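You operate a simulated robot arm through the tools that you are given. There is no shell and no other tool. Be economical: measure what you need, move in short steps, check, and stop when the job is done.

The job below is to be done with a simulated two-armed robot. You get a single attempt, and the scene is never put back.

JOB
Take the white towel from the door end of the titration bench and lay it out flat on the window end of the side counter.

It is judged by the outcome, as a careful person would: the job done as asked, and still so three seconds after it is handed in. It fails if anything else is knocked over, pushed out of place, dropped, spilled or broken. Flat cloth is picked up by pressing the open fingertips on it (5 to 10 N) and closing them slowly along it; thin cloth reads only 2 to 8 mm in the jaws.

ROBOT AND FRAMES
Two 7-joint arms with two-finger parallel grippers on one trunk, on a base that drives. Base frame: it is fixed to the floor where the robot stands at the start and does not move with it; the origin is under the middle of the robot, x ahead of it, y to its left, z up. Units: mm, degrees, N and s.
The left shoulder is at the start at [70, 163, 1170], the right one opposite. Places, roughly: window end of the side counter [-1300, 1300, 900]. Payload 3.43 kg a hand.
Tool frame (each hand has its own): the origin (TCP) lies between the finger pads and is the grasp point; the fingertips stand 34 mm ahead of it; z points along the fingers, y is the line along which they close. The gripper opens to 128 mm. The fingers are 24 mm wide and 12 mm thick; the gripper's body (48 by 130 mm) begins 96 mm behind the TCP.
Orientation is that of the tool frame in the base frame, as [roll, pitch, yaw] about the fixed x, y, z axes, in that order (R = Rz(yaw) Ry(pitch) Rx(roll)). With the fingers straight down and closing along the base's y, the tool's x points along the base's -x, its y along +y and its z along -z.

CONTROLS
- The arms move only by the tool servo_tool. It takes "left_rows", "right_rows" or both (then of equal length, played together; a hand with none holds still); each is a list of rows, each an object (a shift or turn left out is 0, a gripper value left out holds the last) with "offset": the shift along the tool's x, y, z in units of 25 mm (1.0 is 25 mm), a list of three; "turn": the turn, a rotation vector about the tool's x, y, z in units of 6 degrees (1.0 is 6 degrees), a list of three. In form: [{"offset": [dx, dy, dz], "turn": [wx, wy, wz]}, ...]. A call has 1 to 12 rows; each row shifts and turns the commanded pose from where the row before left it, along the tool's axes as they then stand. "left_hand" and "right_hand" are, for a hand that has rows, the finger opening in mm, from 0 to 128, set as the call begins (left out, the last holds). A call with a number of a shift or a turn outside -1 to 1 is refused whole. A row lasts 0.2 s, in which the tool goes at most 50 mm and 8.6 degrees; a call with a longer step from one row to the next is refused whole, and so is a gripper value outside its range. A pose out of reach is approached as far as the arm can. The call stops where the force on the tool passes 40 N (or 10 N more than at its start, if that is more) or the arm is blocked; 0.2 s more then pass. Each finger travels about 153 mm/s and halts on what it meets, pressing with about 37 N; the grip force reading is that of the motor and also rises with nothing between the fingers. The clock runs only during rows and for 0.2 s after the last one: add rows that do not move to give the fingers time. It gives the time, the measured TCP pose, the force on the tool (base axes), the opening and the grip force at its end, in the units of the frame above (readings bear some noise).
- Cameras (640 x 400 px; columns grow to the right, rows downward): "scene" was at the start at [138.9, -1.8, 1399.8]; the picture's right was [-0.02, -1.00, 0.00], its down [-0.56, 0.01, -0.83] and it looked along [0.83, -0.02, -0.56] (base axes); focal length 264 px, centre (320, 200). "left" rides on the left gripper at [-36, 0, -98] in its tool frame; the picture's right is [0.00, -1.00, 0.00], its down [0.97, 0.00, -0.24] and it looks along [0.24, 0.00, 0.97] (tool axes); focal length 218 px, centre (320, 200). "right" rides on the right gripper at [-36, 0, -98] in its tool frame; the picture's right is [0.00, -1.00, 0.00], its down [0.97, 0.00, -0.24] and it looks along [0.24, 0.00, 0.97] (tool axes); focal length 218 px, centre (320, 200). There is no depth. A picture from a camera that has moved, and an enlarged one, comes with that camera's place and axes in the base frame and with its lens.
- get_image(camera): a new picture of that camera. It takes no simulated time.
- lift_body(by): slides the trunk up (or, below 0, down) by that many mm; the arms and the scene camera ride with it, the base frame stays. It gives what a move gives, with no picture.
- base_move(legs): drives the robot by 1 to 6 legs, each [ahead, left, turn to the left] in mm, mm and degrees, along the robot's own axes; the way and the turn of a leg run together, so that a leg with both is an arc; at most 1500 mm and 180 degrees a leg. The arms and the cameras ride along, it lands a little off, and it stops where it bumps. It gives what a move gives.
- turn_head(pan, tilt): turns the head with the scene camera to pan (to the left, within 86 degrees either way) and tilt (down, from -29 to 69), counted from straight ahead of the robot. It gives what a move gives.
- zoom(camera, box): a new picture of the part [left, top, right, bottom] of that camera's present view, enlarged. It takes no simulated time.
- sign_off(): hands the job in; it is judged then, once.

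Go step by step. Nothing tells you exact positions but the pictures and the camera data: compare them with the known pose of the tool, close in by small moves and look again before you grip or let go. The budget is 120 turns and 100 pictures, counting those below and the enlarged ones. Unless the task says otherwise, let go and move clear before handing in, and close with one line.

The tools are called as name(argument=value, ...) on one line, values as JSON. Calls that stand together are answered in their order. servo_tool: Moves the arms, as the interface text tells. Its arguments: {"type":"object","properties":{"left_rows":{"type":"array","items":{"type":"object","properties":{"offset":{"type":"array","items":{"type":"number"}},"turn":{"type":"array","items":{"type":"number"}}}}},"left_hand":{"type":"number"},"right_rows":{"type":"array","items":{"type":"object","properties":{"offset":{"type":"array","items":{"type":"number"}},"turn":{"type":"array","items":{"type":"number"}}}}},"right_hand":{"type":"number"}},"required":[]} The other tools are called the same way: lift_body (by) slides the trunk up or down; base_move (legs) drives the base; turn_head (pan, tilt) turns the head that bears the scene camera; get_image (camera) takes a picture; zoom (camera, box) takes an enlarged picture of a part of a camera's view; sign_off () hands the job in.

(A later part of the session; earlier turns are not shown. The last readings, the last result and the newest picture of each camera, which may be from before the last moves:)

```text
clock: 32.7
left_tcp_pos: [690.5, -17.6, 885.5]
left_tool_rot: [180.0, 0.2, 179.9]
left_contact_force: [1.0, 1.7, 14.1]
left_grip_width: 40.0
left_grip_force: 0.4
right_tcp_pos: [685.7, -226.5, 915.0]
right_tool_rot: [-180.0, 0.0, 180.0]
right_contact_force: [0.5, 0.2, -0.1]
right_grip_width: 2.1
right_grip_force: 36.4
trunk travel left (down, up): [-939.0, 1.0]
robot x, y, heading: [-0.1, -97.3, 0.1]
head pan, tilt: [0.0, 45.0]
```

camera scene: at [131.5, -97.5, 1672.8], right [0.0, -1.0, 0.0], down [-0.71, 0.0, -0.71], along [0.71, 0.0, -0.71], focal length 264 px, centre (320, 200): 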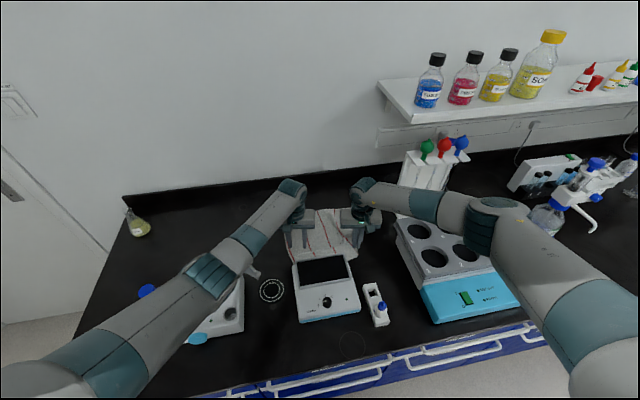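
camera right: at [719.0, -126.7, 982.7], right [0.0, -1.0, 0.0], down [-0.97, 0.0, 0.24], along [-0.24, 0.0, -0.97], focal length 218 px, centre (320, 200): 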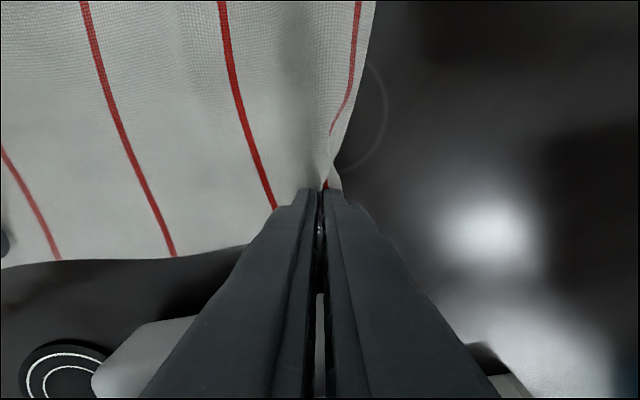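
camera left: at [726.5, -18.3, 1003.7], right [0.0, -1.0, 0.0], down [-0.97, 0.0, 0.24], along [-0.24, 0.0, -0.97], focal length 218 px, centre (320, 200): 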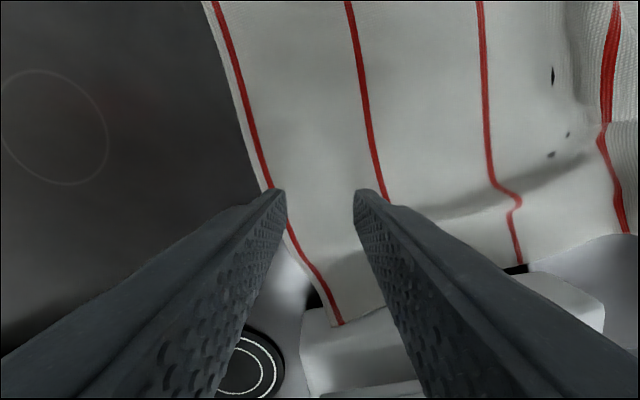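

servo_tool(left_rows=[{}, {}], left_hand=30)

servo_tool(left_rows=[{"offset": [0, 0, 0.02]}, {}], left_hand=18)

servo_tool(left_rows=[{}, {}], left_hand=6)

servo_tool(left_rows=[{}, {}], left_hand=0)

get_image(camera="left")

```text
clock: 33.3
left_tcp_pos: [689.5, -17.1, 884.7]
left_tool_rot: [-179.9, 0.4, -179.9]
left_contact_force: [4.0, 0.6, 20.5]
left_grip_width: 30.0
left_grip_force: 0.6
right_tcp_pos: [684.4, -227.1, 914.8]
right_tool_rot: [179.9, 0.1, 179.9]
right_contact_force: [-0.7, 0.4, 0.2]
right_grip_width: 2.1
right_grip_force: 36.7
trunk travel left (down, up): [-939.0, 1.0]
robot x, y, heading: [-0.1, -100.9, -0.1]
head pan, tilt: [0.0, 45.0]
```

```text
clock: 33.9
left_tcp_pos: [688.9, -19.3, 884.9]
left_tool_rot: [-179.9, 0.2, 179.9]
left_contact_force: [2.3, -6.9, 24.7]
left_grip_width: 15.4
left_grip_force: 0.2
right_tcp_pos: [684.3, -228.0, 915.4]
right_tool_rot: [180.0, 0.1, 180.0]
right_contact_force: [-0.2, 0.4, -0.6]
right_grip_width: 1.9
right_grip_force: 36.6
trunk travel left (down, up): [-939.0, 1.0]
robot x, y, heading: [-0.1, -99.2, 0.1]
head pan, tilt: [0.0, 45.0]
```

```text
clock: 34.5
left_tcp_pos: [689.1, -16.9, 885.6]
left_tool_rot: [-180.0, 0.3, -180.0]
left_contact_force: [2.8, 1.1, 29.0]
left_grip_width: 6.6
left_grip_force: 0.6
right_tcp_pos: [685.0, -227.0, 915.0]
right_tool_rot: [-180.0, 0.0, -180.0]
right_contact_force: [-0.4, -0.3, -0.1]
right_grip_width: 1.9
right_grip_force: 36.2
trunk travel left (down, up): [-939.0, 1.0]
robot x, y, heading: [0.8, -99.8, 0.1]
head pan, tilt: [0.0, 45.0]
```

```text
clock: 35.1
left_tcp_pos: [688.6, -16.6, 884.7]
left_tool_rot: [180.0, 0.2, -180.0]
left_contact_force: [3.9, 3.7, 30.1]
left_grip_width: 2.0
left_grip_force: 36.1
right_tcp_pos: [684.3, -226.1, 915.0]
right_tool_rot: [179.9, 0.1, -179.9]
right_contact_force: [-1.2, -0.1, 0.3]
right_grip_width: 1.9
right_grip_force: 36.1
trunk travel left (down, up): [-939.0, 1.0]
robot x, y, heading: [-0.3, -99.5, 0.1]
head pan, tilt: [0.0, 45.0]
```

```text
68 pictures are left
camera left: at [724.4, -18.0, 983.3], right [0.0, -1.0, 0.0], down [-0.97, 0.0, 0.24], along [-0.24, 0.0, -0.97], focal length 218 px, centre (320, 200)
```

left: 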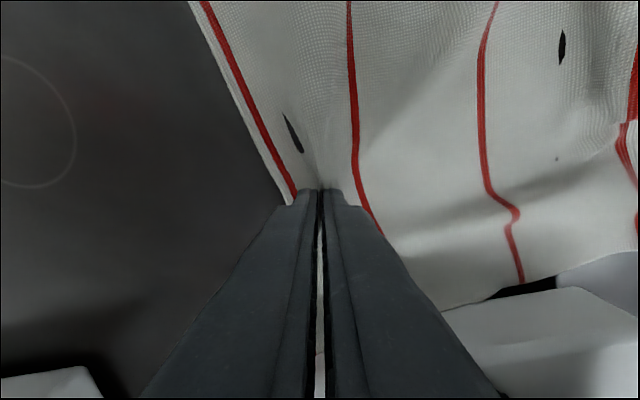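

Both hands hold cloth. I lift both and carry the near edge up and forward, off the balance.

servo_tool(left_rows=[{"offset": [0, 0, -1]}, {"offset": [0, 0, -1]}, {"offset": [0, 0, -1]}, {"offset": [-0.8, 0, -1]}, {"offset": [-0.8, 0, 0]}, {"offset": [-0.8, 0, 0]}, {"offset": [-0.8, 0, 0]}, {}], right_rows=[{"offset": [0, 0, -1]}, {"offset": [0, 0, -1]}, {"offset": [0, 0, -1]}, {"offset": [-0.8, 0, 0]}, {"offset": [-0.8, 0, 0]}, {"offset": [-0.8, 0, 0]}, {"offset": [-0.8, 0, 0]}, {}])

get_image(camera="left")

zoom(camera="scene", box=[230, 150, 450, 287])

```text
clock: 36.9
left_tcp_pos: [770.6, -16.1, 983.3]
left_tool_rot: [180.0, 0.0, -180.0]
left_contact_force: [0.4, -0.1, 0.2]
left_grip_width: 1.8
left_grip_force: 36.5
right_tcp_pos: [764.9, -227.1, 987.8]
right_tool_rot: [-180.0, 0.1, 180.0]
right_contact_force: [-0.2, -0.6, 0.4]
right_grip_width: 2.0
right_grip_force: 36.8
trunk travel left (down, up): [-939.0, 1.0]
robot x, y, heading: [-0.4, -98.7, -0.1]
head pan, tilt: [0.0, 45.0]
```

```text
67 pictures are left
camera left: at [806.5, -17.6, 1081.9], right [0.0, -1.0, 0.0], down [-0.97, 0.0, 0.24], along [-0.24, 0.0, -0.97], focal length 218 px, centre (320, 200)
```

left: 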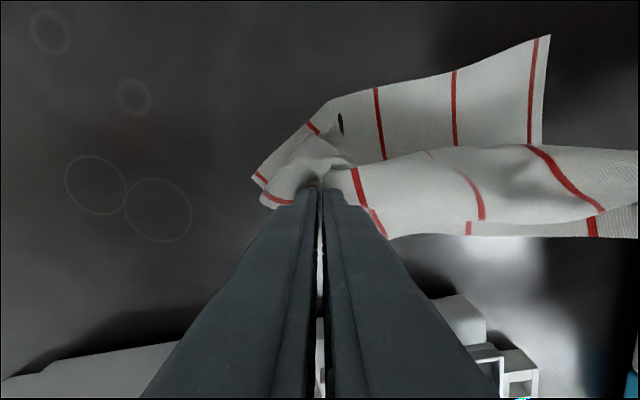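

```text
2.91 times, centred on (340, 218) of scene
camera zoom: at [131.1, -98.0, 1672.8], right [0.0, -1.0, 0.0], down [-0.71, 0.0, -0.71], along [0.71, 0.0, -0.71], focal length 769 px, centre (262, 146)
```

zoom: 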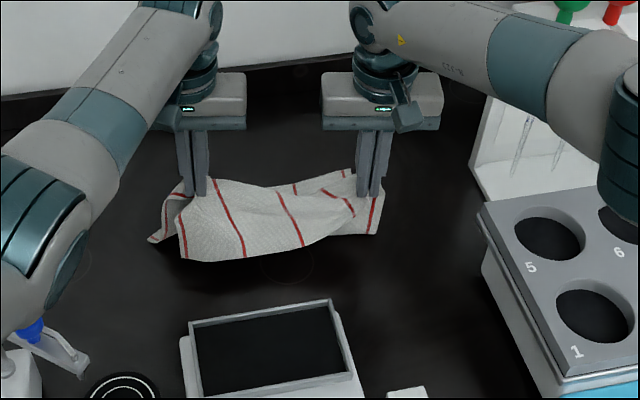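

The towel is clear of the balance. I set it down here on open bench and release only the left hand to regrip nearer the corner.

servo_tool(left_rows=[{"offset": [0, 0.6, 1]}, {"offset": [0, 0.6, 1]}, {"offset": [0, 0, 1]}, {"offset": [0, 0, 0.6]}, {}], right_rows=[{"offset": [0, -0.6, 1]}, {"offset": [0, -0.6, 1]}, {"offset": [0, 0, 1]}, {"offset": [0, 0, 0.6]}, {}])

servo_tool(left_rows=[{}, {}, {"offset": [0, 0, -0.5]}, {"offset": [0, 0, -1]}, {"offset": [-0.5, 0, -1]}, {"offset": [-0.5, 0, -1]}, {"offset": [0, 0, -1]}, {}], left_hand=24)

get_image(camera="left")

get_image(camera="scene")

```text
clock: 38.1
left_tcp_pos: [753.5, 11.3, 900.8]
left_tool_rot: [-180.0, 0.0, 180.0]
left_contact_force: [1.6, -14.5, 0.4]
left_grip_width: 1.9
left_grip_force: 36.7
left hand out of reach, approached as far as the arm can: row 3, 4
right_tcp_pos: [760.0, -258.0, 899.1]
right_tool_rot: [179.8, 0.1, -179.9]
right_contact_force: [-0.5, 14.3, -0.2]
right_grip_width: 2.1
right_grip_force: 36.9
right hand out of reach, approached as far as the arm can: row 4
trunk travel left (down, up): [-939.0, 1.0]
robot x, y, heading: [0.0, -96.4, -0.2]
head pan, tilt: [0.0, 45.0]
```

```text
clock: 39.9
left_tcp_pos: [793.3, 12.9, 1006.3]
left_tool_rot: [180.0, -0.1, -179.9]
left_contact_force: [0.9, -0.1, 0.1]
left_grip_width: 24.3
left_grip_force: 0.2
left hand out of reach, approached as far as the arm can: row 3, 4
right_tcp_pos: [760.7, -256.7, 900.4]
right_tool_rot: [-180.0, 0.0, -180.0]
right_contact_force: [-0.4, 0.0, -0.3]
right_grip_width: 2.0
right_grip_force: 36.9
trunk travel left (down, up): [-939.0, 1.0]
robot x, y, heading: [2.0, -100.8, -0.0]
head pan, tilt: [0.0, 45.0]
```

```text
65 pictures are left
camera left: at [829.4, 11.5, 1104.7], right [0.0, -1.0, 0.0], down [-0.97, 0.0, 0.24], along [-0.24, 0.0, -0.97], focal length 218 px, centre (320, 200)
```

left: 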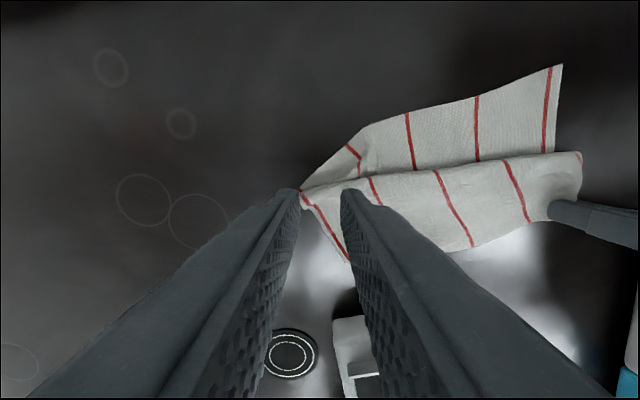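

```text
64 pictures are left
camera scene: at [131.9, -97.6, 1672.7], right [0.0, -1.0, 0.0], down [-0.71, 0.0, -0.71], along [0.71, 0.0, -0.71], focal length 264 px, centre (320, 200)
```

scene: 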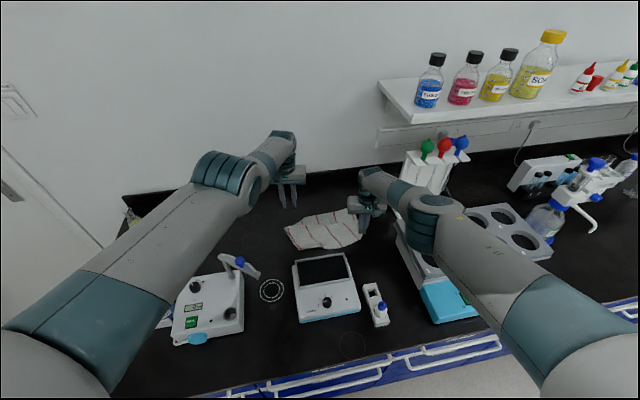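

The left near corner now lies clear at about (684, -27). I regrip there.

servo_tool(left_rows=[{"offset": [1, -0.8, 0]}, {"offset": [1, -0.8, 0]}, {"offset": [1, -0.8, 0]}, {"offset": [0.84, -0.44, 0]}, {"offset": [0, 0, 1]}, {"offset": [0, 0, 1]}, {"offset": [0, 0, 1]}, {}], left_hand=40)

get_image(camera="left")

```text
clock: 41.7
left_tcp_pos: [742.6, -66.4, 916.3]
left_tool_rot: [179.9, 0.1, -180.0]
left_contact_force: [-0.4, 0.9, 0.1]
left_grip_width: 39.9
left_grip_force: 0.1
left hand out of reach, approached as far as the arm can: row 1, 2, 3, 4, 5, 6, 7
right_tcp_pos: [760.0, -257.3, 898.6]
right_tool_rot: [180.0, 0.1, -180.0]
right_contact_force: [-0.6, 0.6, -0.6]
right_grip_width: 2.3
right_grip_force: 36.7
trunk travel left (down, up): [-939.0, 1.0]
robot x, y, heading: [-0.6, -101.3, -0.2]
head pan, tilt: [0.0, 45.0]
```

```text
63 pictures are left
camera left: at [777.4, -69.2, 1014.2], right [0.0, -1.0, 0.0], down [-0.97, 0.0, 0.24], along [-0.24, 0.0, -0.97], focal length 218 px, centre (320, 200)
```

left: 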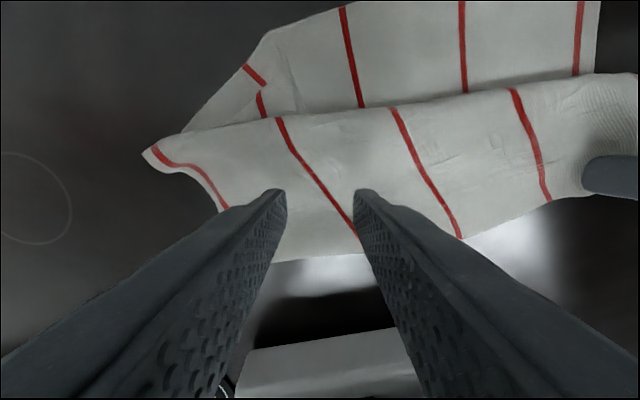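

The left arm reports out of reach and stands 45 mm off its command. I raise it and lower the trunk slightly to see whether it recovers.

servo_tool(left_rows=[{"offset": [0, 0, -1]}, {"offset": [0, 0, -1]}, {"offset": [0, 0, -1]}, {"offset": [0, 0, -1]}, {}])

get_image(camera="scene")

```text
clock: 42.9
left_tcp_pos: [741.7, -68.2, 1015.8]
left_tool_rot: [-180.0, -0.1, -179.9]
left_contact_force: [0.7, -0.3, -0.4]
left_grip_width: 40.0
left_grip_force: 0.1
right_tcp_pos: [761.2, -257.7, 899.3]
right_tool_rot: [180.0, 0.0, -180.0]
right_contact_force: [0.6, 0.6, -0.1]
right_grip_width: 2.1
right_grip_force: 36.9
trunk travel left (down, up): [-939.0, 1.0]
robot x, y, heading: [-0.4, -100.7, 0.1]
head pan, tilt: [0.0, 45.0]
```

```text
62 pictures are left
camera scene: at [131.8, -97.9, 1672.7], right [0.0, -1.0, 0.0], down [-0.71, 0.0, -0.71], along [0.71, 0.0, -0.71], focal length 264 px, centre (320, 200)
```

scene: 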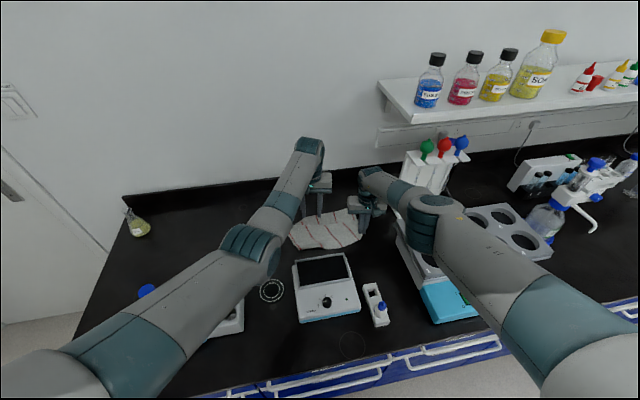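

servo_tool(left_rows=[{"offset": [0.9, 0.2, 0]}, {"offset": [0.9, 0.2, 0]}, {"offset": [0, 0, 1]}, {"offset": [0, 0, 1]}, {"offset": [0, 0, 1]}, {"offset": [0, 0, 1]}, {}])

get_image(camera="left")

```text
clock: 44.5
left_tcp_pos: [697.0, -58.8, 917.3]
left_tool_rot: [179.9, 0.0, 180.0]
left_contact_force: [0.0, -0.2, -0.2]
left_grip_width: 39.8
left_grip_force: 0.1
right_tcp_pos: [760.9, -257.2, 899.3]
right_tool_rot: [180.0, -0.1, -179.9]
right_contact_force: [-0.8, -0.3, -0.1]
right_grip_width: 1.9
right_grip_force: 36.6
trunk travel left (down, up): [-939.0, 1.0]
robot x, y, heading: [-0.3, -97.0, 0.1]
head pan, tilt: [0.0, 45.0]
```

```text
61 pictures are left
camera left: at [732.2, -60.2, 1014.2], right [0.0, -1.0, 0.0], down [-0.97, 0.0, 0.24], along [-0.24, 0.0, -0.97], focal length 218 px, centre (320, 200)
```

left: 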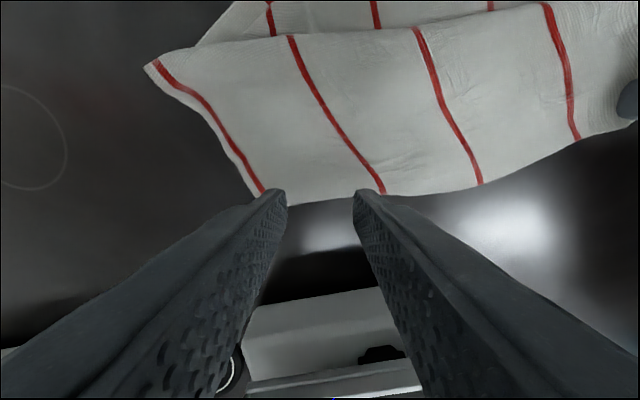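

servo_tool(left_rows=[{"offset": [-0.3, 0.2, 0.6]}, {"offset": [0, 0, 0.5]}, {"offset": [0, 0, 0.2]}, {}])

servo_tool(left_rows=[{"offset": [0, 0, 0.1]}, {}])

get_image(camera="left")

```text
clock: 45.5
left_tcp_pos: [704.7, -52.4, 884.1]
left_tool_rot: [-180.0, 0.1, 180.0]
left_contact_force: [-1.5, -0.2, 7.0]
left_grip_width: 39.7
left_grip_force: 0.1
right_tcp_pos: [759.6, -257.7, 900.6]
right_tool_rot: [-179.9, 0.1, 179.9]
right_contact_force: [0.3, 0.7, 0.5]
right_grip_width: 2.3
right_grip_force: 37.0
trunk travel left (down, up): [-939.0, 1.0]
robot x, y, heading: [0.4, -97.2, 0.1]
head pan, tilt: [0.0, 45.0]
```

```text
clock: 46.1
left_tcp_pos: [704.3, -53.4, 885.5]
left_tool_rot: [180.0, 0.3, 179.9]
left_contact_force: [-1.7, 1.2, 20.4]
left_grip_width: 40.0
left_grip_force: 0.1
right_tcp_pos: [759.6, -257.5, 900.1]
right_tool_rot: [-179.9, 0.1, 179.9]
right_contact_force: [-1.1, -0.8, -0.2]
right_grip_width: 2.0
right_grip_force: 36.3
trunk travel left (down, up): [-939.0, 1.0]
robot x, y, heading: [-0.2, -100.2, -0.2]
head pan, tilt: [0.0, 45.0]
```

```text
60 pictures are left
camera left: at [739.5, -54.5, 983.8], right [0.0, -1.0, 0.0], down [-0.97, 0.0, 0.24], along [-0.24, 0.0, -0.97], focal length 218 px, centre (320, 200)
```

left: 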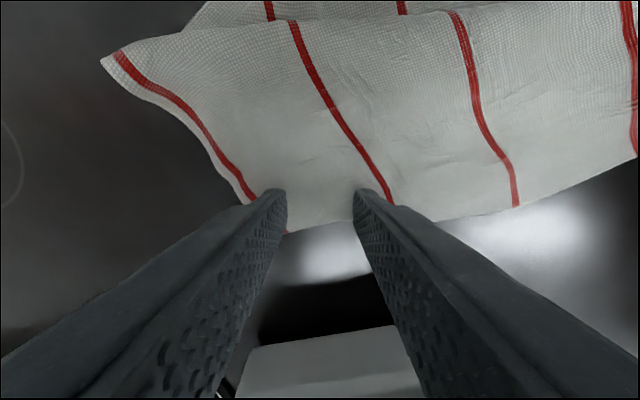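

Well placed just inside the corner. Closing in steps.

servo_tool(left_rows=[{"offset": [0, 0, -0.03]}, {}], left_hand=30)

servo_tool(left_rows=[{}, {}], left_hand=18)

servo_tool(left_rows=[{}, {}], left_hand=6)

servo_tool(left_rows=[{}, {}], left_hand=0)

get_image(camera="left")

```text
clock: 46.7
left_tcp_pos: [705.2, -53.9, 886.4]
left_tool_rot: [-180.0, 0.2, -180.0]
left_contact_force: [1.7, 1.7, 21.2]
left_grip_width: 29.6
left_grip_force: 0.0
right_tcp_pos: [759.1, -257.4, 902.1]
right_tool_rot: [180.0, 0.1, -180.0]
right_contact_force: [-0.1, 0.0, 0.1]
right_grip_width: 1.9
right_grip_force: 36.4
trunk travel left (down, up): [-939.0, 1.0]
robot x, y, heading: [-1.7, -96.8, 0.0]
head pan, tilt: [0.0, 45.0]
```

```text
clock: 47.3
left_tcp_pos: [704.4, -54.9, 885.1]
left_tool_rot: [-180.0, 0.1, -180.0]
left_contact_force: [0.6, -5.4, 23.6]
left_grip_width: 14.8
left_grip_force: 0.0
right_tcp_pos: [758.7, -258.9, 901.6]
right_tool_rot: [-180.0, 0.0, -179.9]
right_contact_force: [-0.1, -0.6, 1.0]
right_grip_width: 2.2
right_grip_force: 36.5
trunk travel left (down, up): [-939.0, 1.0]
robot x, y, heading: [-2.7, -98.9, 0.1]
head pan, tilt: [0.0, 45.0]
```

```text
clock: 47.9
left_tcp_pos: [703.9, -52.8, 886.6]
left_tool_rot: [-180.0, 0.2, 180.0]
left_contact_force: [1.5, -0.7, 25.1]
left_grip_width: 6.0
left_grip_force: 0.1
right_tcp_pos: [759.2, -258.0, 901.3]
right_tool_rot: [-180.0, 0.1, 180.0]
right_contact_force: [0.2, 0.5, 0.0]
right_grip_width: 2.1
right_grip_force: 36.6
trunk travel left (down, up): [-939.0, 1.0]
robot x, y, heading: [-1.4, -97.2, 0.1]
head pan, tilt: [0.0, 45.0]
```

```text
clock: 48.5
left_tcp_pos: [703.7, -52.2, 886.1]
left_tool_rot: [179.9, 0.1, 180.0]
left_contact_force: [3.4, 0.1, 25.4]
left_grip_width: 2.3
left_grip_force: 37.1
right_tcp_pos: [758.4, -257.4, 900.9]
right_tool_rot: [-179.9, 0.2, -180.0]
right_contact_force: [-0.7, 1.7, 0.2]
right_grip_width: 1.9
right_grip_force: 36.8
trunk travel left (down, up): [-939.0, 1.0]
robot x, y, heading: [-2.3, -96.9, -0.1]
head pan, tilt: [0.0, 45.0]
```

```text
59 pictures are left
camera left: at [739.0, -54.1, 983.7], right [0.0, -1.0, 0.0], down [-0.97, 0.0, 0.24], along [-0.24, 0.0, -0.97], focal length 218 px, centre (320, 200)
```

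left: 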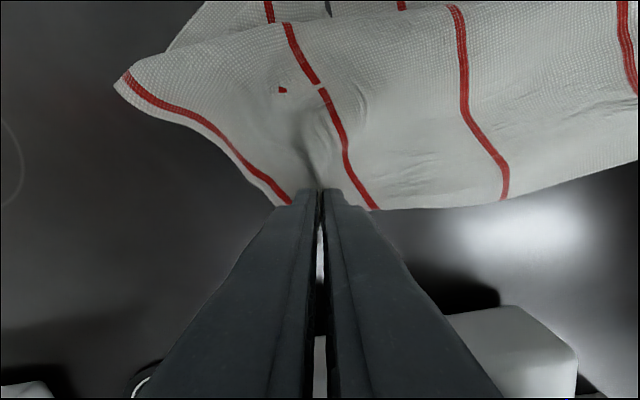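

Both near corners are held. I lift the towel straight up clear of the bench, bringing both hands level.

servo_tool(left_rows=[{"offset": [0, 0, -1]}, {"offset": [0, 0, -1]}, {"offset": [0, 0, -1]}, {"offset": [0, 0, -1]}, {"offset": [0, 0, -1]}, {"offset": [0, 0, -1]}, {"offset": [0, 0, -1]}, {"offset": [0, 0, -1]}, {"offset": [0, 0, -1]}, {"offset": [0, 0, -1]}, {"offset": [0, 0, -1]}, {"offset": [0, 0, -1]}], right_rows=[{"offset": [0, 0, -0.4]}, {"offset": [0.2, 0, -1]}, {"offset": [0.2, 0, -1]}, {"offset": [0.2, 0, -1]}, {"offset": [0.2, 0, -1]}, {"offset": [0.2, 0, -1]}, {"offset": [0.2, 0, -1]}, {"offset": [0.2, 0, -1]}, {"offset": [0.2, 0, -1]}, {"offset": [0.2, 0, -1]}, {"offset": [0.2, 0, -1]}, {"offset": [0.2, 0, -1]}])

get_image(camera="scene")

```text
clock: 50.6
left_tcp_pos: [713.4, -18.7, 1099.4]
left_tool_rot: [178.3, 0.2, -178.5]
left_contact_force: [-0.1, -20.1, 0.9]
left_grip_width: 2.4
left_grip_force: 36.5
left hand out of reach, approached as far as the arm can: row 9, 10
right_tcp_pos: [717.3, -242.6, 1110.3]
right_tool_rot: [178.7, -0.1, -179.0]
right_contact_force: [1.7, 20.7, -1.2]
right_grip_width: 2.1
right_grip_force: 36.6
trunk travel left (down, up): [-939.0, 1.0]
robot x, y, heading: [0.5, -96.9, 0.2]
head pan, tilt: [0.0, 45.0]
stopped in row 10 (right hand): the force on the tool passed its limit (the readings are from after the stop); the commanded pose is now the measured one
```

```text
58 pictures are left
camera scene: at [131.7, -96.0, 1672.7], right [0.0, -1.0, 0.0], down [-0.71, 0.0, -0.71], along [0.71, 0.0, -0.71], focal length 264 px, centre (320, 200)
```

scene: 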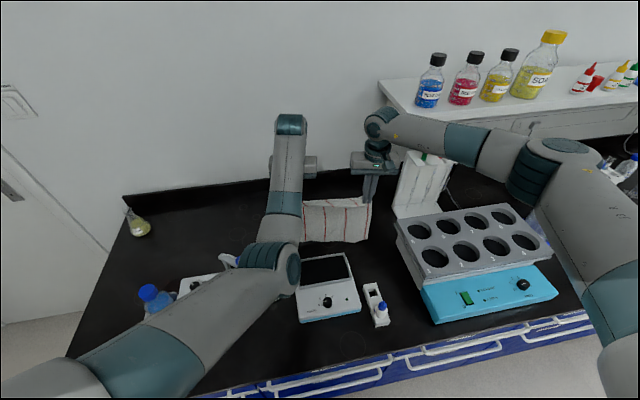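

The left arm ran into a reach limit and tightened the cloth. I ease the tension by shifting both hands left so they are symmetric to the robot, then raise again.

servo_tool(left_rows=[{"offset": [0, 0.2, 0]}, {"offset": [0, 0.4, 0], "turn": [0, 0, 0]}, {"offset": [0, 0.4, 0]}, {}], right_rows=[{"offset": [0, 0.6, 0]}, {"offset": [0, 0.6, -0.1]}, {"offset": [0, 0.6, -0.1]}, {}])

servo_tool(left_rows=[{"offset": [0, 0, -0.6]}, {"offset": [0, 0, -0.6]}, {"offset": [0, 0, -0.6]}, {}], right_rows=[{"offset": [0, 0, -0.6]}, {"offset": [0, 0, -0.6]}, {"offset": [0, 0, -0.6]}, {}])

get_image(camera="scene")

```text
clock: 51.6
left_tcp_pos: [712.5, 11.1, 1097.5]
left_tool_rot: [177.5, 0.1, -178.3]
left_contact_force: [-0.1, -4.6, 0.2]
left_grip_width: 2.6
left_grip_force: 36.8
right_tcp_pos: [717.3, -204.5, 1116.2]
right_tool_rot: [179.1, 0.0, -179.4]
right_contact_force: [-1.0, 3.8, 0.1]
right_grip_width: 2.2
right_grip_force: 36.3
trunk travel left (down, up): [-939.0, 1.0]
robot x, y, heading: [2.3, -100.2, 0.0]
head pan, tilt: [0.0, 45.0]
```

```text
clock: 52.1
left_tcp_pos: [717.3, 33.0, 1114.3]
left_tool_rot: [176.6, 0.3, -177.3]
left_contact_force: [-0.5, -22.1, 2.6]
left_grip_width: 2.5
left_grip_force: 36.7
left hand out of reach, approached as far as the arm can: row 2
right_tcp_pos: [714.3, -190.2, 1133.8]
right_tool_rot: [177.9, 0.1, -178.6]
right_contact_force: [0.9, 20.6, -1.7]
right_grip_width: 1.9
right_grip_force: 36.8
trunk travel left (down, up): [-939.0, 1.0]
robot x, y, heading: [0.6, -93.5, 0.1]
head pan, tilt: [0.0, 45.0]
stopped in row 2 (right hand): the force on the tool passed its limit (the readings are from after the stop); the commanded pose is now the measured one
```

```text
57 pictures are left
camera scene: at [131.2, -96.9, 1672.8], right [0.0, -1.0, 0.0], down [-0.71, 0.0, -0.71], along [0.71, 0.0, -0.71], focal length 264 px, centre (320, 200)
```

scene: 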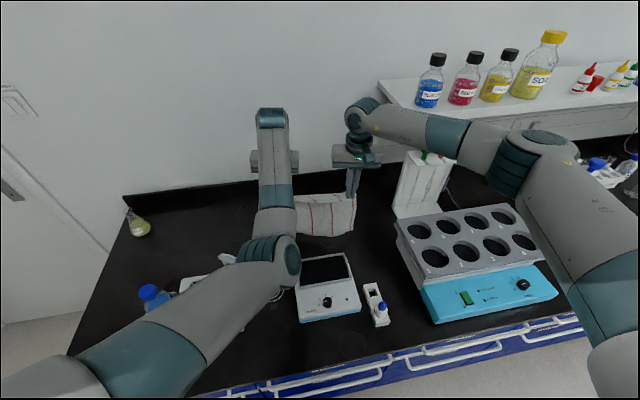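

The left elbow has drifted inward, and the arm wants to go outward as it rises. I shift both hands left together over the free bench and see whether it can then rise.

servo_tool(left_rows=[{"offset": [0, 0.3, 0], "turn": [0, 0, 0]}, {"offset": [0, 0.7, 0]}, {"offset": [0, 0.7, 0]}, {"offset": [0, 0.7, 0]}, {}], right_rows=[{"offset": [0, 0.9, 0]}, {"offset": [0, 0.8, 0]}, {"offset": [0, 0.7, 0]}, {"offset": [0, 0.7, 0]}, {}])

servo_tool(left_rows=[{"offset": [0, 0.3, -0.5]}, {"offset": [0, 0.3, -0.5]}, {}], right_rows=[{"offset": [0, 0.3, -0.3]}, {"offset": [0, 0.3, -0.3]}, {}])

```text
clock: 53.3
left_tcp_pos: [715.5, 92.7, 1115.8]
left_tool_rot: [176.3, 0.2, -177.2]
left_contact_force: [-0.3, -2.3, -0.5]
left_grip_width: 2.5
left_grip_force: 36.4
right_tcp_pos: [713.8, -118.0, 1135.7]
right_tool_rot: [178.4, 0.1, -178.8]
right_contact_force: [-0.9, 1.0, -0.1]
right_grip_width: 2.2
right_grip_force: 36.5
trunk travel left (down, up): [-939.0, 1.0]
robot x, y, heading: [1.3, -95.4, -0.0]
head pan, tilt: [0.0, 45.0]
```

```text
clock: 54.1
left_tcp_pos: [716.5, 106.3, 1140.9]
left_tool_rot: [176.3, 0.2, -177.2]
left_contact_force: [-0.3, -1.9, 0.2]
left_grip_width: 2.7
left_grip_force: 36.3
right_tcp_pos: [714.1, -103.9, 1151.8]
right_tool_rot: [178.4, 0.0, -178.8]
right_contact_force: [-0.7, 0.9, 0.1]
right_grip_width: 1.9
right_grip_force: 36.8
trunk travel left (down, up): [-939.0, 1.0]
robot x, y, heading: [-1.9, -101.1, 0.2]
head pan, tilt: [0.0, 45.0]
```

That works; I keep rising with a slight drift to the left.

servo_tool(left_rows=[{"offset": [0, 0.3, -0.6]}, {"offset": [0, 0.3, -0.6]}, {"offset": [0, 0.3, -0.6]}, {"offset": [0, 0.3, -0.6]}, {}], right_rows=[{"offset": [0, 0.3, -0.5]}, {"offset": [0, 0.3, -0.5]}, {"offset": [0, 0.3, -0.5]}, {"offset": [0, 0.3, -0.5]}, {}])

get_image(camera="scene")

```text
clock: 55.3
left_tcp_pos: [720.4, 135.6, 1199.5]
left_tool_rot: [176.4, 0.3, -177.2]
left_contact_force: [-1.0, -2.2, -0.3]
left_grip_width: 2.5
left_grip_force: 37.4
left hand out of reach, approached as far as the arm can: row 3
right_tcp_pos: [712.2, -75.2, 1202.7]
right_tool_rot: [178.4, 0.0, -178.9]
right_contact_force: [0.2, 1.1, 0.4]
right_grip_width: 1.8
right_grip_force: 36.7
trunk travel left (down, up): [-939.0, 1.0]
robot x, y, heading: [0.0, -95.4, 0.0]
head pan, tilt: [0.0, 45.0]
```

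```text
56 pictures are left
camera scene: at [131.7, -98.2, 1672.7], right [0.0, -1.0, 0.0], down [-0.71, 0.0, -0.71], along [0.71, 0.0, -0.71], focal length 264 px, centre (320, 200)
```

scene: 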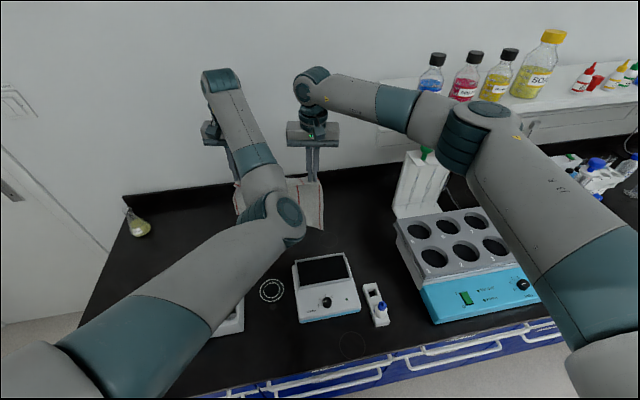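

The towel hangs almost clear of the bench. I rise further so it clears the dispenser when I back away.

servo_tool(left_rows=[{"offset": [0, 0.2, -0.6]}, {"offset": [0, 0.2, -0.6]}, {"offset": [0, 0.2, -0.6]}, {"offset": [0, 0.2, -0.6]}, {"offset": [0, 0, -0.6]}, {"offset": [0, 0, -0.6]}, {"offset": [0, 0, -0.6]}, {"offset": [0, 0, -0.6]}, {}], right_rows=[{"offset": [0, 0.2, -0.6]}, {"offset": [0, 0.2, -0.6]}, {"offset": [0, 0.2, -0.6]}, {"offset": [0, 0.2, -0.6]}, {"offset": [0, 0, -0.6]}, {"offset": [0, 0, -0.6]}, {"offset": [0, 0, -0.6]}, {"offset": [0, 0, -0.6]}, {}])

get_image(camera="scene")

```text
clock: 57.3
left_tcp_pos: [738.4, 158.4, 1318.4]
left_tool_rot: [176.2, 0.2, -177.3]
left_contact_force: [-1.2, -8.8, -0.1]
left_grip_width: 2.5
left_grip_force: 36.9
left hand out of reach, approached as far as the arm can: row 1, 3, 5, 7
right_tcp_pos: [712.2, -57.7, 1323.4]
right_tool_rot: [178.3, -0.1, -178.7]
right_contact_force: [1.3, 8.1, -0.6]
right_grip_width: 2.1
right_grip_force: 36.9
trunk travel left (down, up): [-939.0, 1.0]
robot x, y, heading: [-0.4, -96.2, 0.3]
head pan, tilt: [0.0, 45.0]
```

```text
55 pictures are left
camera scene: at [132.1, -97.9, 1672.7], right [0.0, -1.0, 0.0], down [-0.71, 0.0, -0.71], along [0.71, 0.0, -0.71], focal length 264 px, centre (320, 200)
```

scene: 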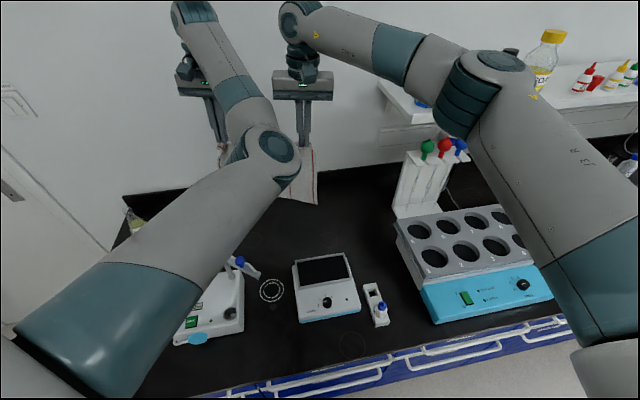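

The towel's bottom is at about z 1000. I shift right first so that it passes over the low balance rather than the dispenser, then back away from the bench.

servo_tool(left_rows=[{"offset": [0, -0.25, 0]}, {}], right_rows=[{"offset": [0, 0.1, 0]}, {}])

base_move(legs=[[0, -170, 0]])

get_image(camera="scene")

```text
clock: 57.9
left_tcp_pos: [740.8, 155.1, 1317.2]
left_tool_rot: [176.2, 0.2, -177.1]
left_contact_force: [-0.8, -3.4, -0.5]
left_grip_width: 2.5
left_grip_force: 37.2
left hand out of reach, approached as far as the arm can: row 1
right_tcp_pos: [712.1, -56.3, 1321.8]
right_tool_rot: [178.3, 0.0, -178.8]
right_contact_force: [1.1, 3.3, -0.4]
right_grip_width: 2.0
right_grip_force: 36.2
trunk travel left (down, up): [-939.0, 1.0]
robot x, y, heading: [3.0, -101.2, 0.2]
head pan, tilt: [0.0, 45.0]
```

```text
clock: 59.3
left_tcp_pos: [740.7, -10.0, 1316.5]
left_tool_rot: [176.4, 0.2, -177.0]
left_contact_force: [0.0, -1.7, 0.1]
left_grip_width: 2.3
left_grip_force: 36.8
right_tcp_pos: [711.1, -220.4, 1322.9]
right_tool_rot: [178.4, 0.1, -178.6]
right_contact_force: [2.0, 3.3, -1.2]
right_grip_width: 2.3
right_grip_force: 36.6
trunk travel left (down, up): [-939.0, 1.0]
robot x, y, heading: [-0.6, -267.8, 0.1]
head pan, tilt: [0.0, 45.0]
```

```text
54 pictures are left
camera scene: at [132.1, -263.4, 1672.7], right [0.0, -1.0, 0.0], down [-0.71, 0.0, -0.71], along [0.71, 0.0, -0.71], focal length 264 px, centre (320, 200)
```

scene: 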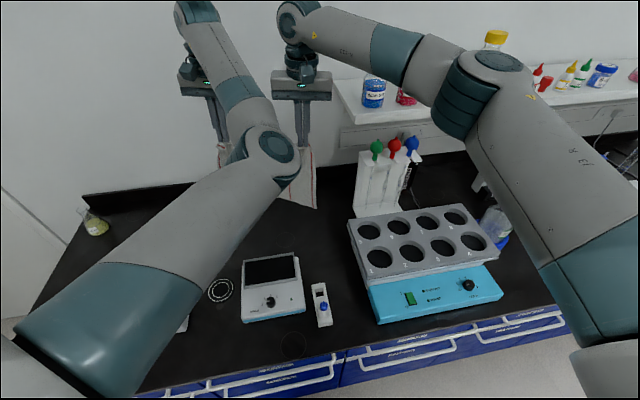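

Nothing stands in the way; backing off now.

base_move(legs=[[-500, 0, 0]])

turn_head(pan=80, tilt=30)

get_image(camera="scene")

turn_head(pan=0, tilt=45)

get_image(camera="scene")

```text
clock: 62.2
left_tcp_pos: [245.4, -11.2, 1315.3]
left_tool_rot: [176.3, 0.0, -176.4]
left_contact_force: [-0.2, -4.0, 0.8]
left_grip_width: 2.4
left_grip_force: 37.0
right_tcp_pos: [217.5, -222.0, 1322.4]
right_tool_rot: [178.3, 0.0, -178.0]
right_contact_force: [1.2, 2.7, -0.3]
right_grip_width: 2.1
right_grip_force: 36.6
trunk travel left (down, up): [-939.0, 1.0]
robot x, y, heading: [-496.2, -272.2, 0.6]
head pan, tilt: [0.0, 45.0]
```

```text
clock: 63.8
left_tcp_pos: [243.7, -9.9, 1317.8]
left_tool_rot: [176.3, 0.2, -176.6]
left_contact_force: [-0.7, -3.0, 0.0]
left_grip_width: 2.3
left_grip_force: 37.6
right_tcp_pos: [215.6, -221.2, 1323.3]
right_tool_rot: [178.4, 0.1, -178.1]
right_contact_force: [0.3, 3.2, -0.1]
right_grip_width: 1.6
right_grip_force: 36.7
trunk travel left (down, up): [-939.0, 1.0]
robot x, y, heading: [-494.6, -273.9, 0.6]
head pan, tilt: [80.0, 30.0]
```

```text
53 pictures are left
camera scene: at [-430.3, -181.9, 1695.4], right [0.99, -0.16, 0.0], down [-0.08, -0.49, -0.87], along [0.14, 0.85, -0.5], focal length 264 px, centre (320, 200)
```

scene: 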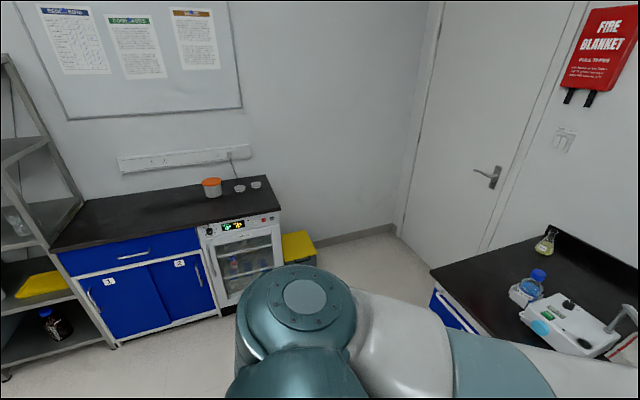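

```text
clock: 65.3
left_tcp_pos: [243.1, -11.4, 1317.5]
left_tool_rot: [176.3, 0.2, -176.5]
left_contact_force: [0.0, -3.0, -0.2]
left_grip_width: 2.4
left_grip_force: 36.9
right_tcp_pos: [215.7, -220.2, 1323.0]
right_tool_rot: [178.2, 0.0, -178.1]
right_contact_force: [1.0, 2.4, 0.0]
right_grip_width: 2.0
right_grip_force: 37.3
trunk travel left (down, up): [-939.0, 1.0]
robot x, y, heading: [-494.1, -274.0, 0.6]
head pan, tilt: [0.0, 45.0]
```

```text
52 pictures are left
camera scene: at [-363.1, -270.1, 1672.8], right [0.01, -1.0, 0.0], down [-0.71, -0.01, -0.71], along [0.71, 0.01, -0.71], focal length 264 px, centre (320, 200)
```

scene: 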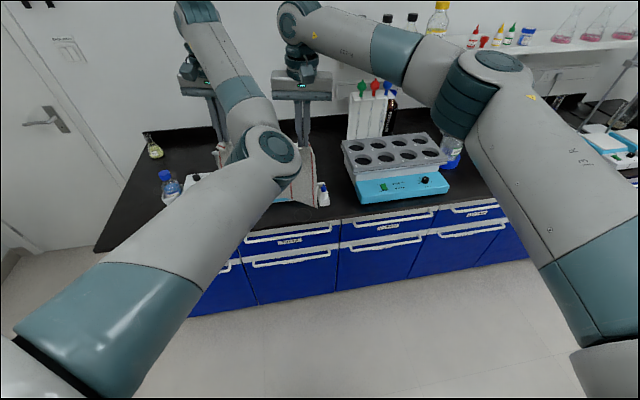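

The side counter lies at the +y wall, seemingly skewed by about 8°, with its window end (left, next to the shelving unit) bare. I turn left to face it and look again.

base_move(legs=[[0, 0, 97.5]])

turn_head(pan=20, tilt=30)

get_image(camera="scene")

```text
clock: 69.8
left_tcp_pos: [-846.4, 428.0, 1317.5]
left_tool_rot: [176.3, 0.2, -79.3]
left_contact_force: [2.9, -0.6, 0.3]
left_grip_width: 2.4
left_grip_force: 37.3
right_tcp_pos: [-635.2, 428.4, 1323.5]
right_tool_rot: [178.2, 0.0, -80.9]
right_contact_force: [-2.6, 0.0, 0.2]
right_grip_width: 2.2
right_grip_force: 37.1
trunk travel left (down, up): [-939.0, 1.0]
robot x, y, heading: [-495.1, -268.5, 98.0]
head pan, tilt: [0.0, 45.0]
```

```text
clock: 70.6
left_tcp_pos: [-847.0, 428.5, 1317.2]
left_tool_rot: [176.3, 0.3, -79.3]
left_contact_force: [2.2, 0.4, 0.3]
left_grip_width: 2.3
left_grip_force: 36.9
right_tcp_pos: [-634.9, 427.6, 1322.6]
right_tool_rot: [178.4, -0.1, -80.9]
right_contact_force: [-2.8, -0.2, -0.3]
right_grip_width: 1.7
right_grip_force: 36.4
trunk travel left (down, up): [-939.0, 1.0]
robot x, y, heading: [-501.1, -269.0, 97.8]
head pan, tilt: [20.0, 30.0]
```

```text
51 pictures are left
camera scene: at [-544.5, -141.7, 1695.3], right [0.88, 0.47, 0.0], down [0.23, -0.44, -0.87], along [-0.4, 0.77, -0.5], focal length 264 px, centre (320, 200)
```

scene: 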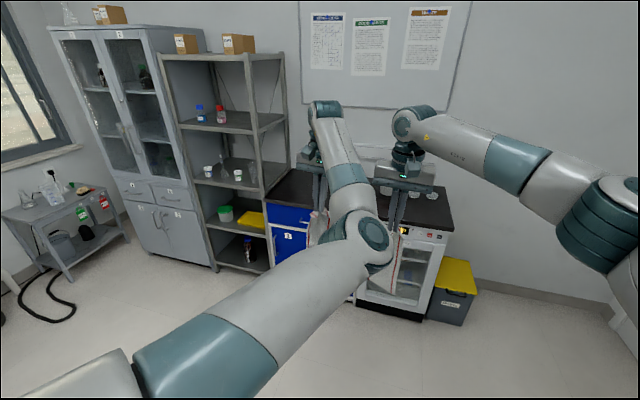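

I drive nearer, first left and then ahead, and re-measure the counter.

base_move(legs=[[0, 420, 0], [450, 0, 0]])

turn_head(pan=0, tilt=40)

get_image(camera="scene")

get_image(camera="left")

get_image(camera="right")

```text
clock: 75.6
left_tcp_pos: [-1325.6, 820.0, 1317.5]
left_tool_rot: [176.3, 0.3, -79.7]
left_contact_force: [2.2, -1.5, 0.1]
left_grip_width: 2.6
left_grip_force: 37.5
right_tcp_pos: [-1113.7, 819.1, 1323.3]
right_tool_rot: [178.4, 0.1, -81.3]
right_contact_force: [-2.8, 0.2, -0.1]
right_grip_width: 2.1
right_grip_force: 36.7
trunk travel left (down, up): [-939.0, 1.0]
robot x, y, heading: [-978.5, 121.0, 97.4]
head pan, tilt: [20.0, 30.0]
```

```text
clock: 76.4
left_tcp_pos: [-1324.2, 824.0, 1316.7]
left_tool_rot: [176.3, 0.3, -79.6]
left_contact_force: [1.9, -0.7, 0.3]
left_grip_width: 2.6
left_grip_force: 37.2
right_tcp_pos: [-1113.6, 820.5, 1323.9]
right_tool_rot: [178.3, 0.0, -81.3]
right_contact_force: [-2.7, 0.7, -0.6]
right_grip_width: 1.7
right_grip_force: 37.0
trunk travel left (down, up): [-939.0, 1.0]
robot x, y, heading: [-978.5, 122.3, 97.4]
head pan, tilt: [0.0, 40.0]
```

```text
50 pictures are left
camera scene: at [-995.8, 255.9, 1679.9], right [0.99, 0.13, 0.0], down [0.08, -0.64, -0.77], along [-0.1, 0.76, -0.64], focal length 264 px, centre (320, 200)
```

scene: 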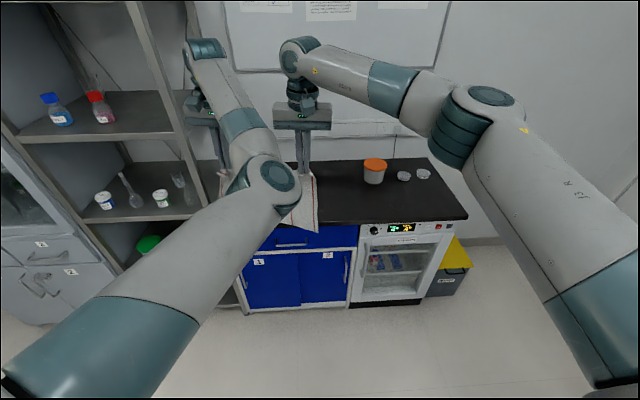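

```text
49 pictures are left
camera left: at [-1325.6, 858.2, 1414.7], right [0.98, 0.18, -0.06], down [0.19, -0.95, 0.24], along [-0.02, -0.24, -0.97], focal length 218 px, centre (320, 200)
```

left: 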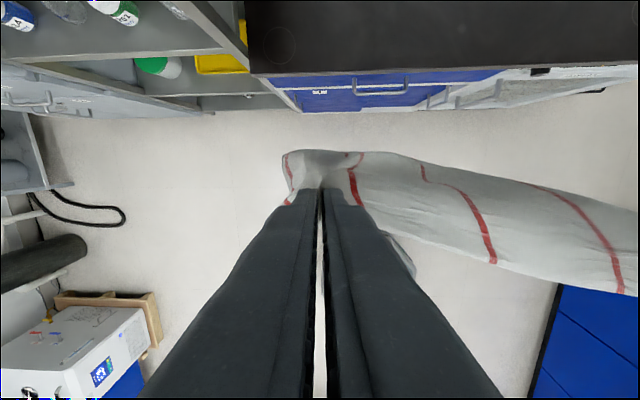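

```text
48 pictures are left
camera right: at [-1116.8, 857.9, 1419.7], right [0.99, 0.15, -0.03], down [0.15, -0.96, 0.24], along [0.01, -0.24, -0.97], focal length 218 px, centre (320, 200)
```

right: 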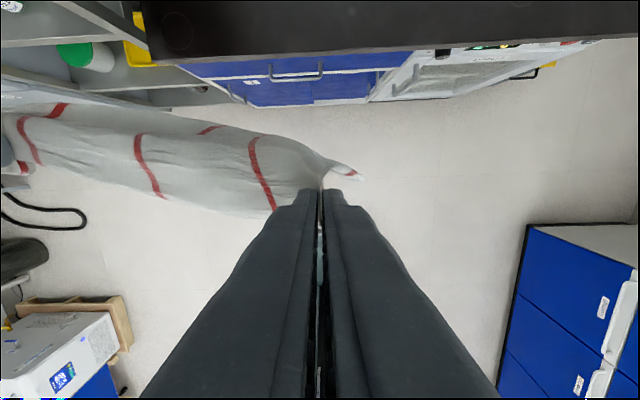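

The counter's front edge runs from its window corner at about (-1530, 975) toward (-480, 1165), turned by 10.5°. I square up to it and drive in part of the way.

base_move(legs=[[0, 0, 3.1], [330, -49, 0]])

get_image(camera="scene")

get_image(camera="left")

```text
clock: 79.1
left_tcp_pos: [-1379.2, 1134.5, 1319.1]
left_tool_rot: [176.3, 0.3, -76.3]
left_contact_force: [2.4, -0.8, -0.3]
left_grip_width: 2.4
left_grip_force: 37.1
right_tcp_pos: [-1168.1, 1145.9, 1324.8]
right_tool_rot: [178.3, 0.2, -77.9]
right_contact_force: [-2.9, -0.1, 0.7]
right_grip_width: 2.0
right_grip_force: 37.1
trunk travel left (down, up): [-939.0, 1.0]
robot x, y, heading: [-993.7, 459.6, 101.2]
head pan, tilt: [0.0, 40.0]
```

```text
47 pictures are left
camera scene: at [-1017.3, 586.9, 1680.4], right [0.98, 0.19, 0.0], down [0.12, -0.63, -0.77], along [-0.14, 0.75, -0.64], focal length 264 px, centre (320, 200)
```

scene: 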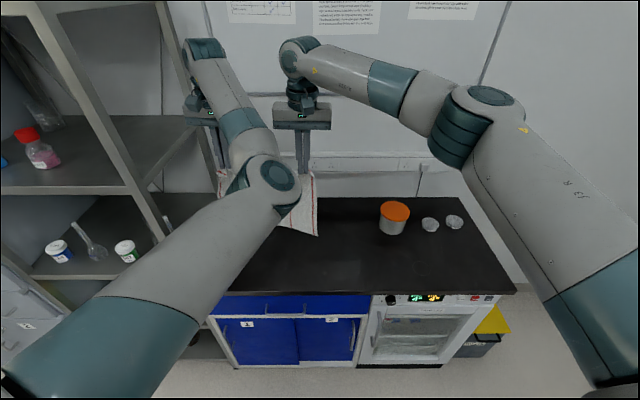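

```text
46 pictures are left
camera left: at [-1382.2, 1169.5, 1416.9], right [0.97, 0.24, -0.06], down [0.24, -0.94, 0.23], along [-0.01, -0.24, -0.97], focal length 218 px, centre (320, 200)
```

left: 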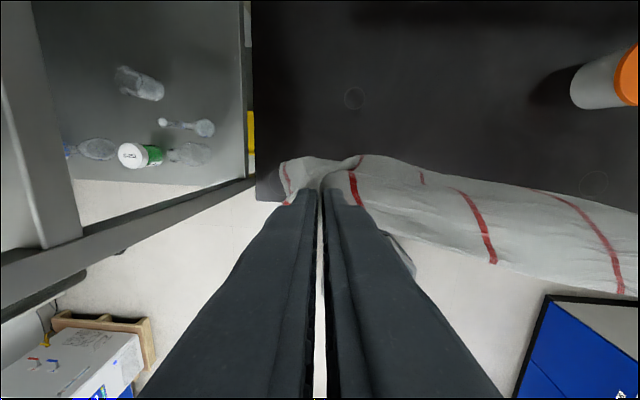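

Good clearance to the shelf and jar. I level the two hands with the counter edge and drive in the rest.

servo_tool(left_rows=[{"offset": [0.55, 0, 0]}, {"offset": [0.55, 0, 0]}, {}])

base_move(legs=[[225, 0, -0.6]])

get_image(camera="scene")

get_image(camera="right")

```text
clock: 79.9
left_tcp_pos: [-1387.9, 1128.7, 1313.7]
left_tool_rot: [176.3, 0.2, -76.5]
left_contact_force: [10.8, 1.2, 0.7]
left_grip_width: 2.3
left_grip_force: 36.7
left hand out of reach, approached as far as the arm can: row 1, 2
right_tcp_pos: [-1168.9, 1147.8, 1323.2]
right_tool_rot: [178.2, 0.0, -77.8]
right_contact_force: [-11.9, -0.6, -1.0]
right_grip_width: 1.9
right_grip_force: 37.1
trunk travel left (down, up): [-939.0, 1.0]
robot x, y, heading: [-993.8, 453.7, 100.8]
head pan, tilt: [0.0, 40.0]
```

```text
clock: 81.6
left_tcp_pos: [-1421.7, 1351.2, 1318.2]
left_tool_rot: [176.3, 0.4, -77.0]
left_contact_force: [14.7, 1.4, 0.6]
left_grip_width: 2.4
left_grip_force: 36.6
right_tcp_pos: [-1202.3, 1365.3, 1326.2]
right_tool_rot: [178.4, 0.3, -78.5]
right_contact_force: [-13.6, -0.5, -0.9]
right_grip_width: 2.0
right_grip_force: 36.6
trunk travel left (down, up): [-939.0, 1.0]
robot x, y, heading: [-1033.2, 675.7, 100.2]
head pan, tilt: [0.0, 40.0]
```

```text
45 pictures are left
camera scene: at [-1056.4, 806.4, 1680.6], right [0.98, 0.18, 0.0], down [0.11, -0.63, -0.77], along [-0.14, 0.76, -0.64], focal length 264 px, centre (320, 200)
```

scene: 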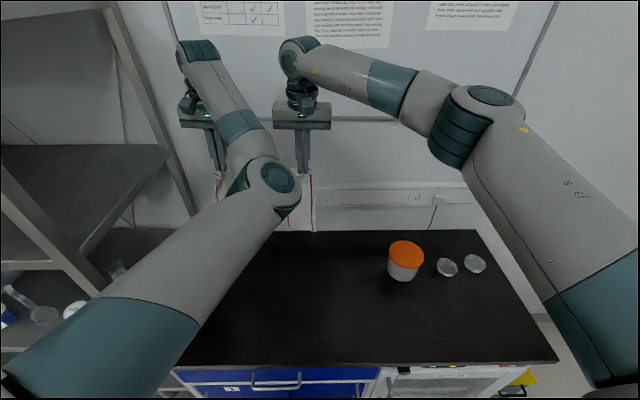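

```text
44 pictures are left
camera right: at [-1206.9, 1402.6, 1423.3], right [0.98, 0.2, -0.03], down [0.2, -0.95, 0.24], along [0.02, -0.24, -0.97], focal length 218 px, centre (320, 200)
```

right: 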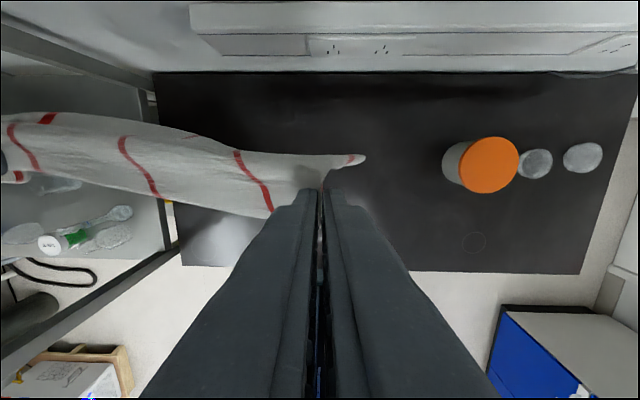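

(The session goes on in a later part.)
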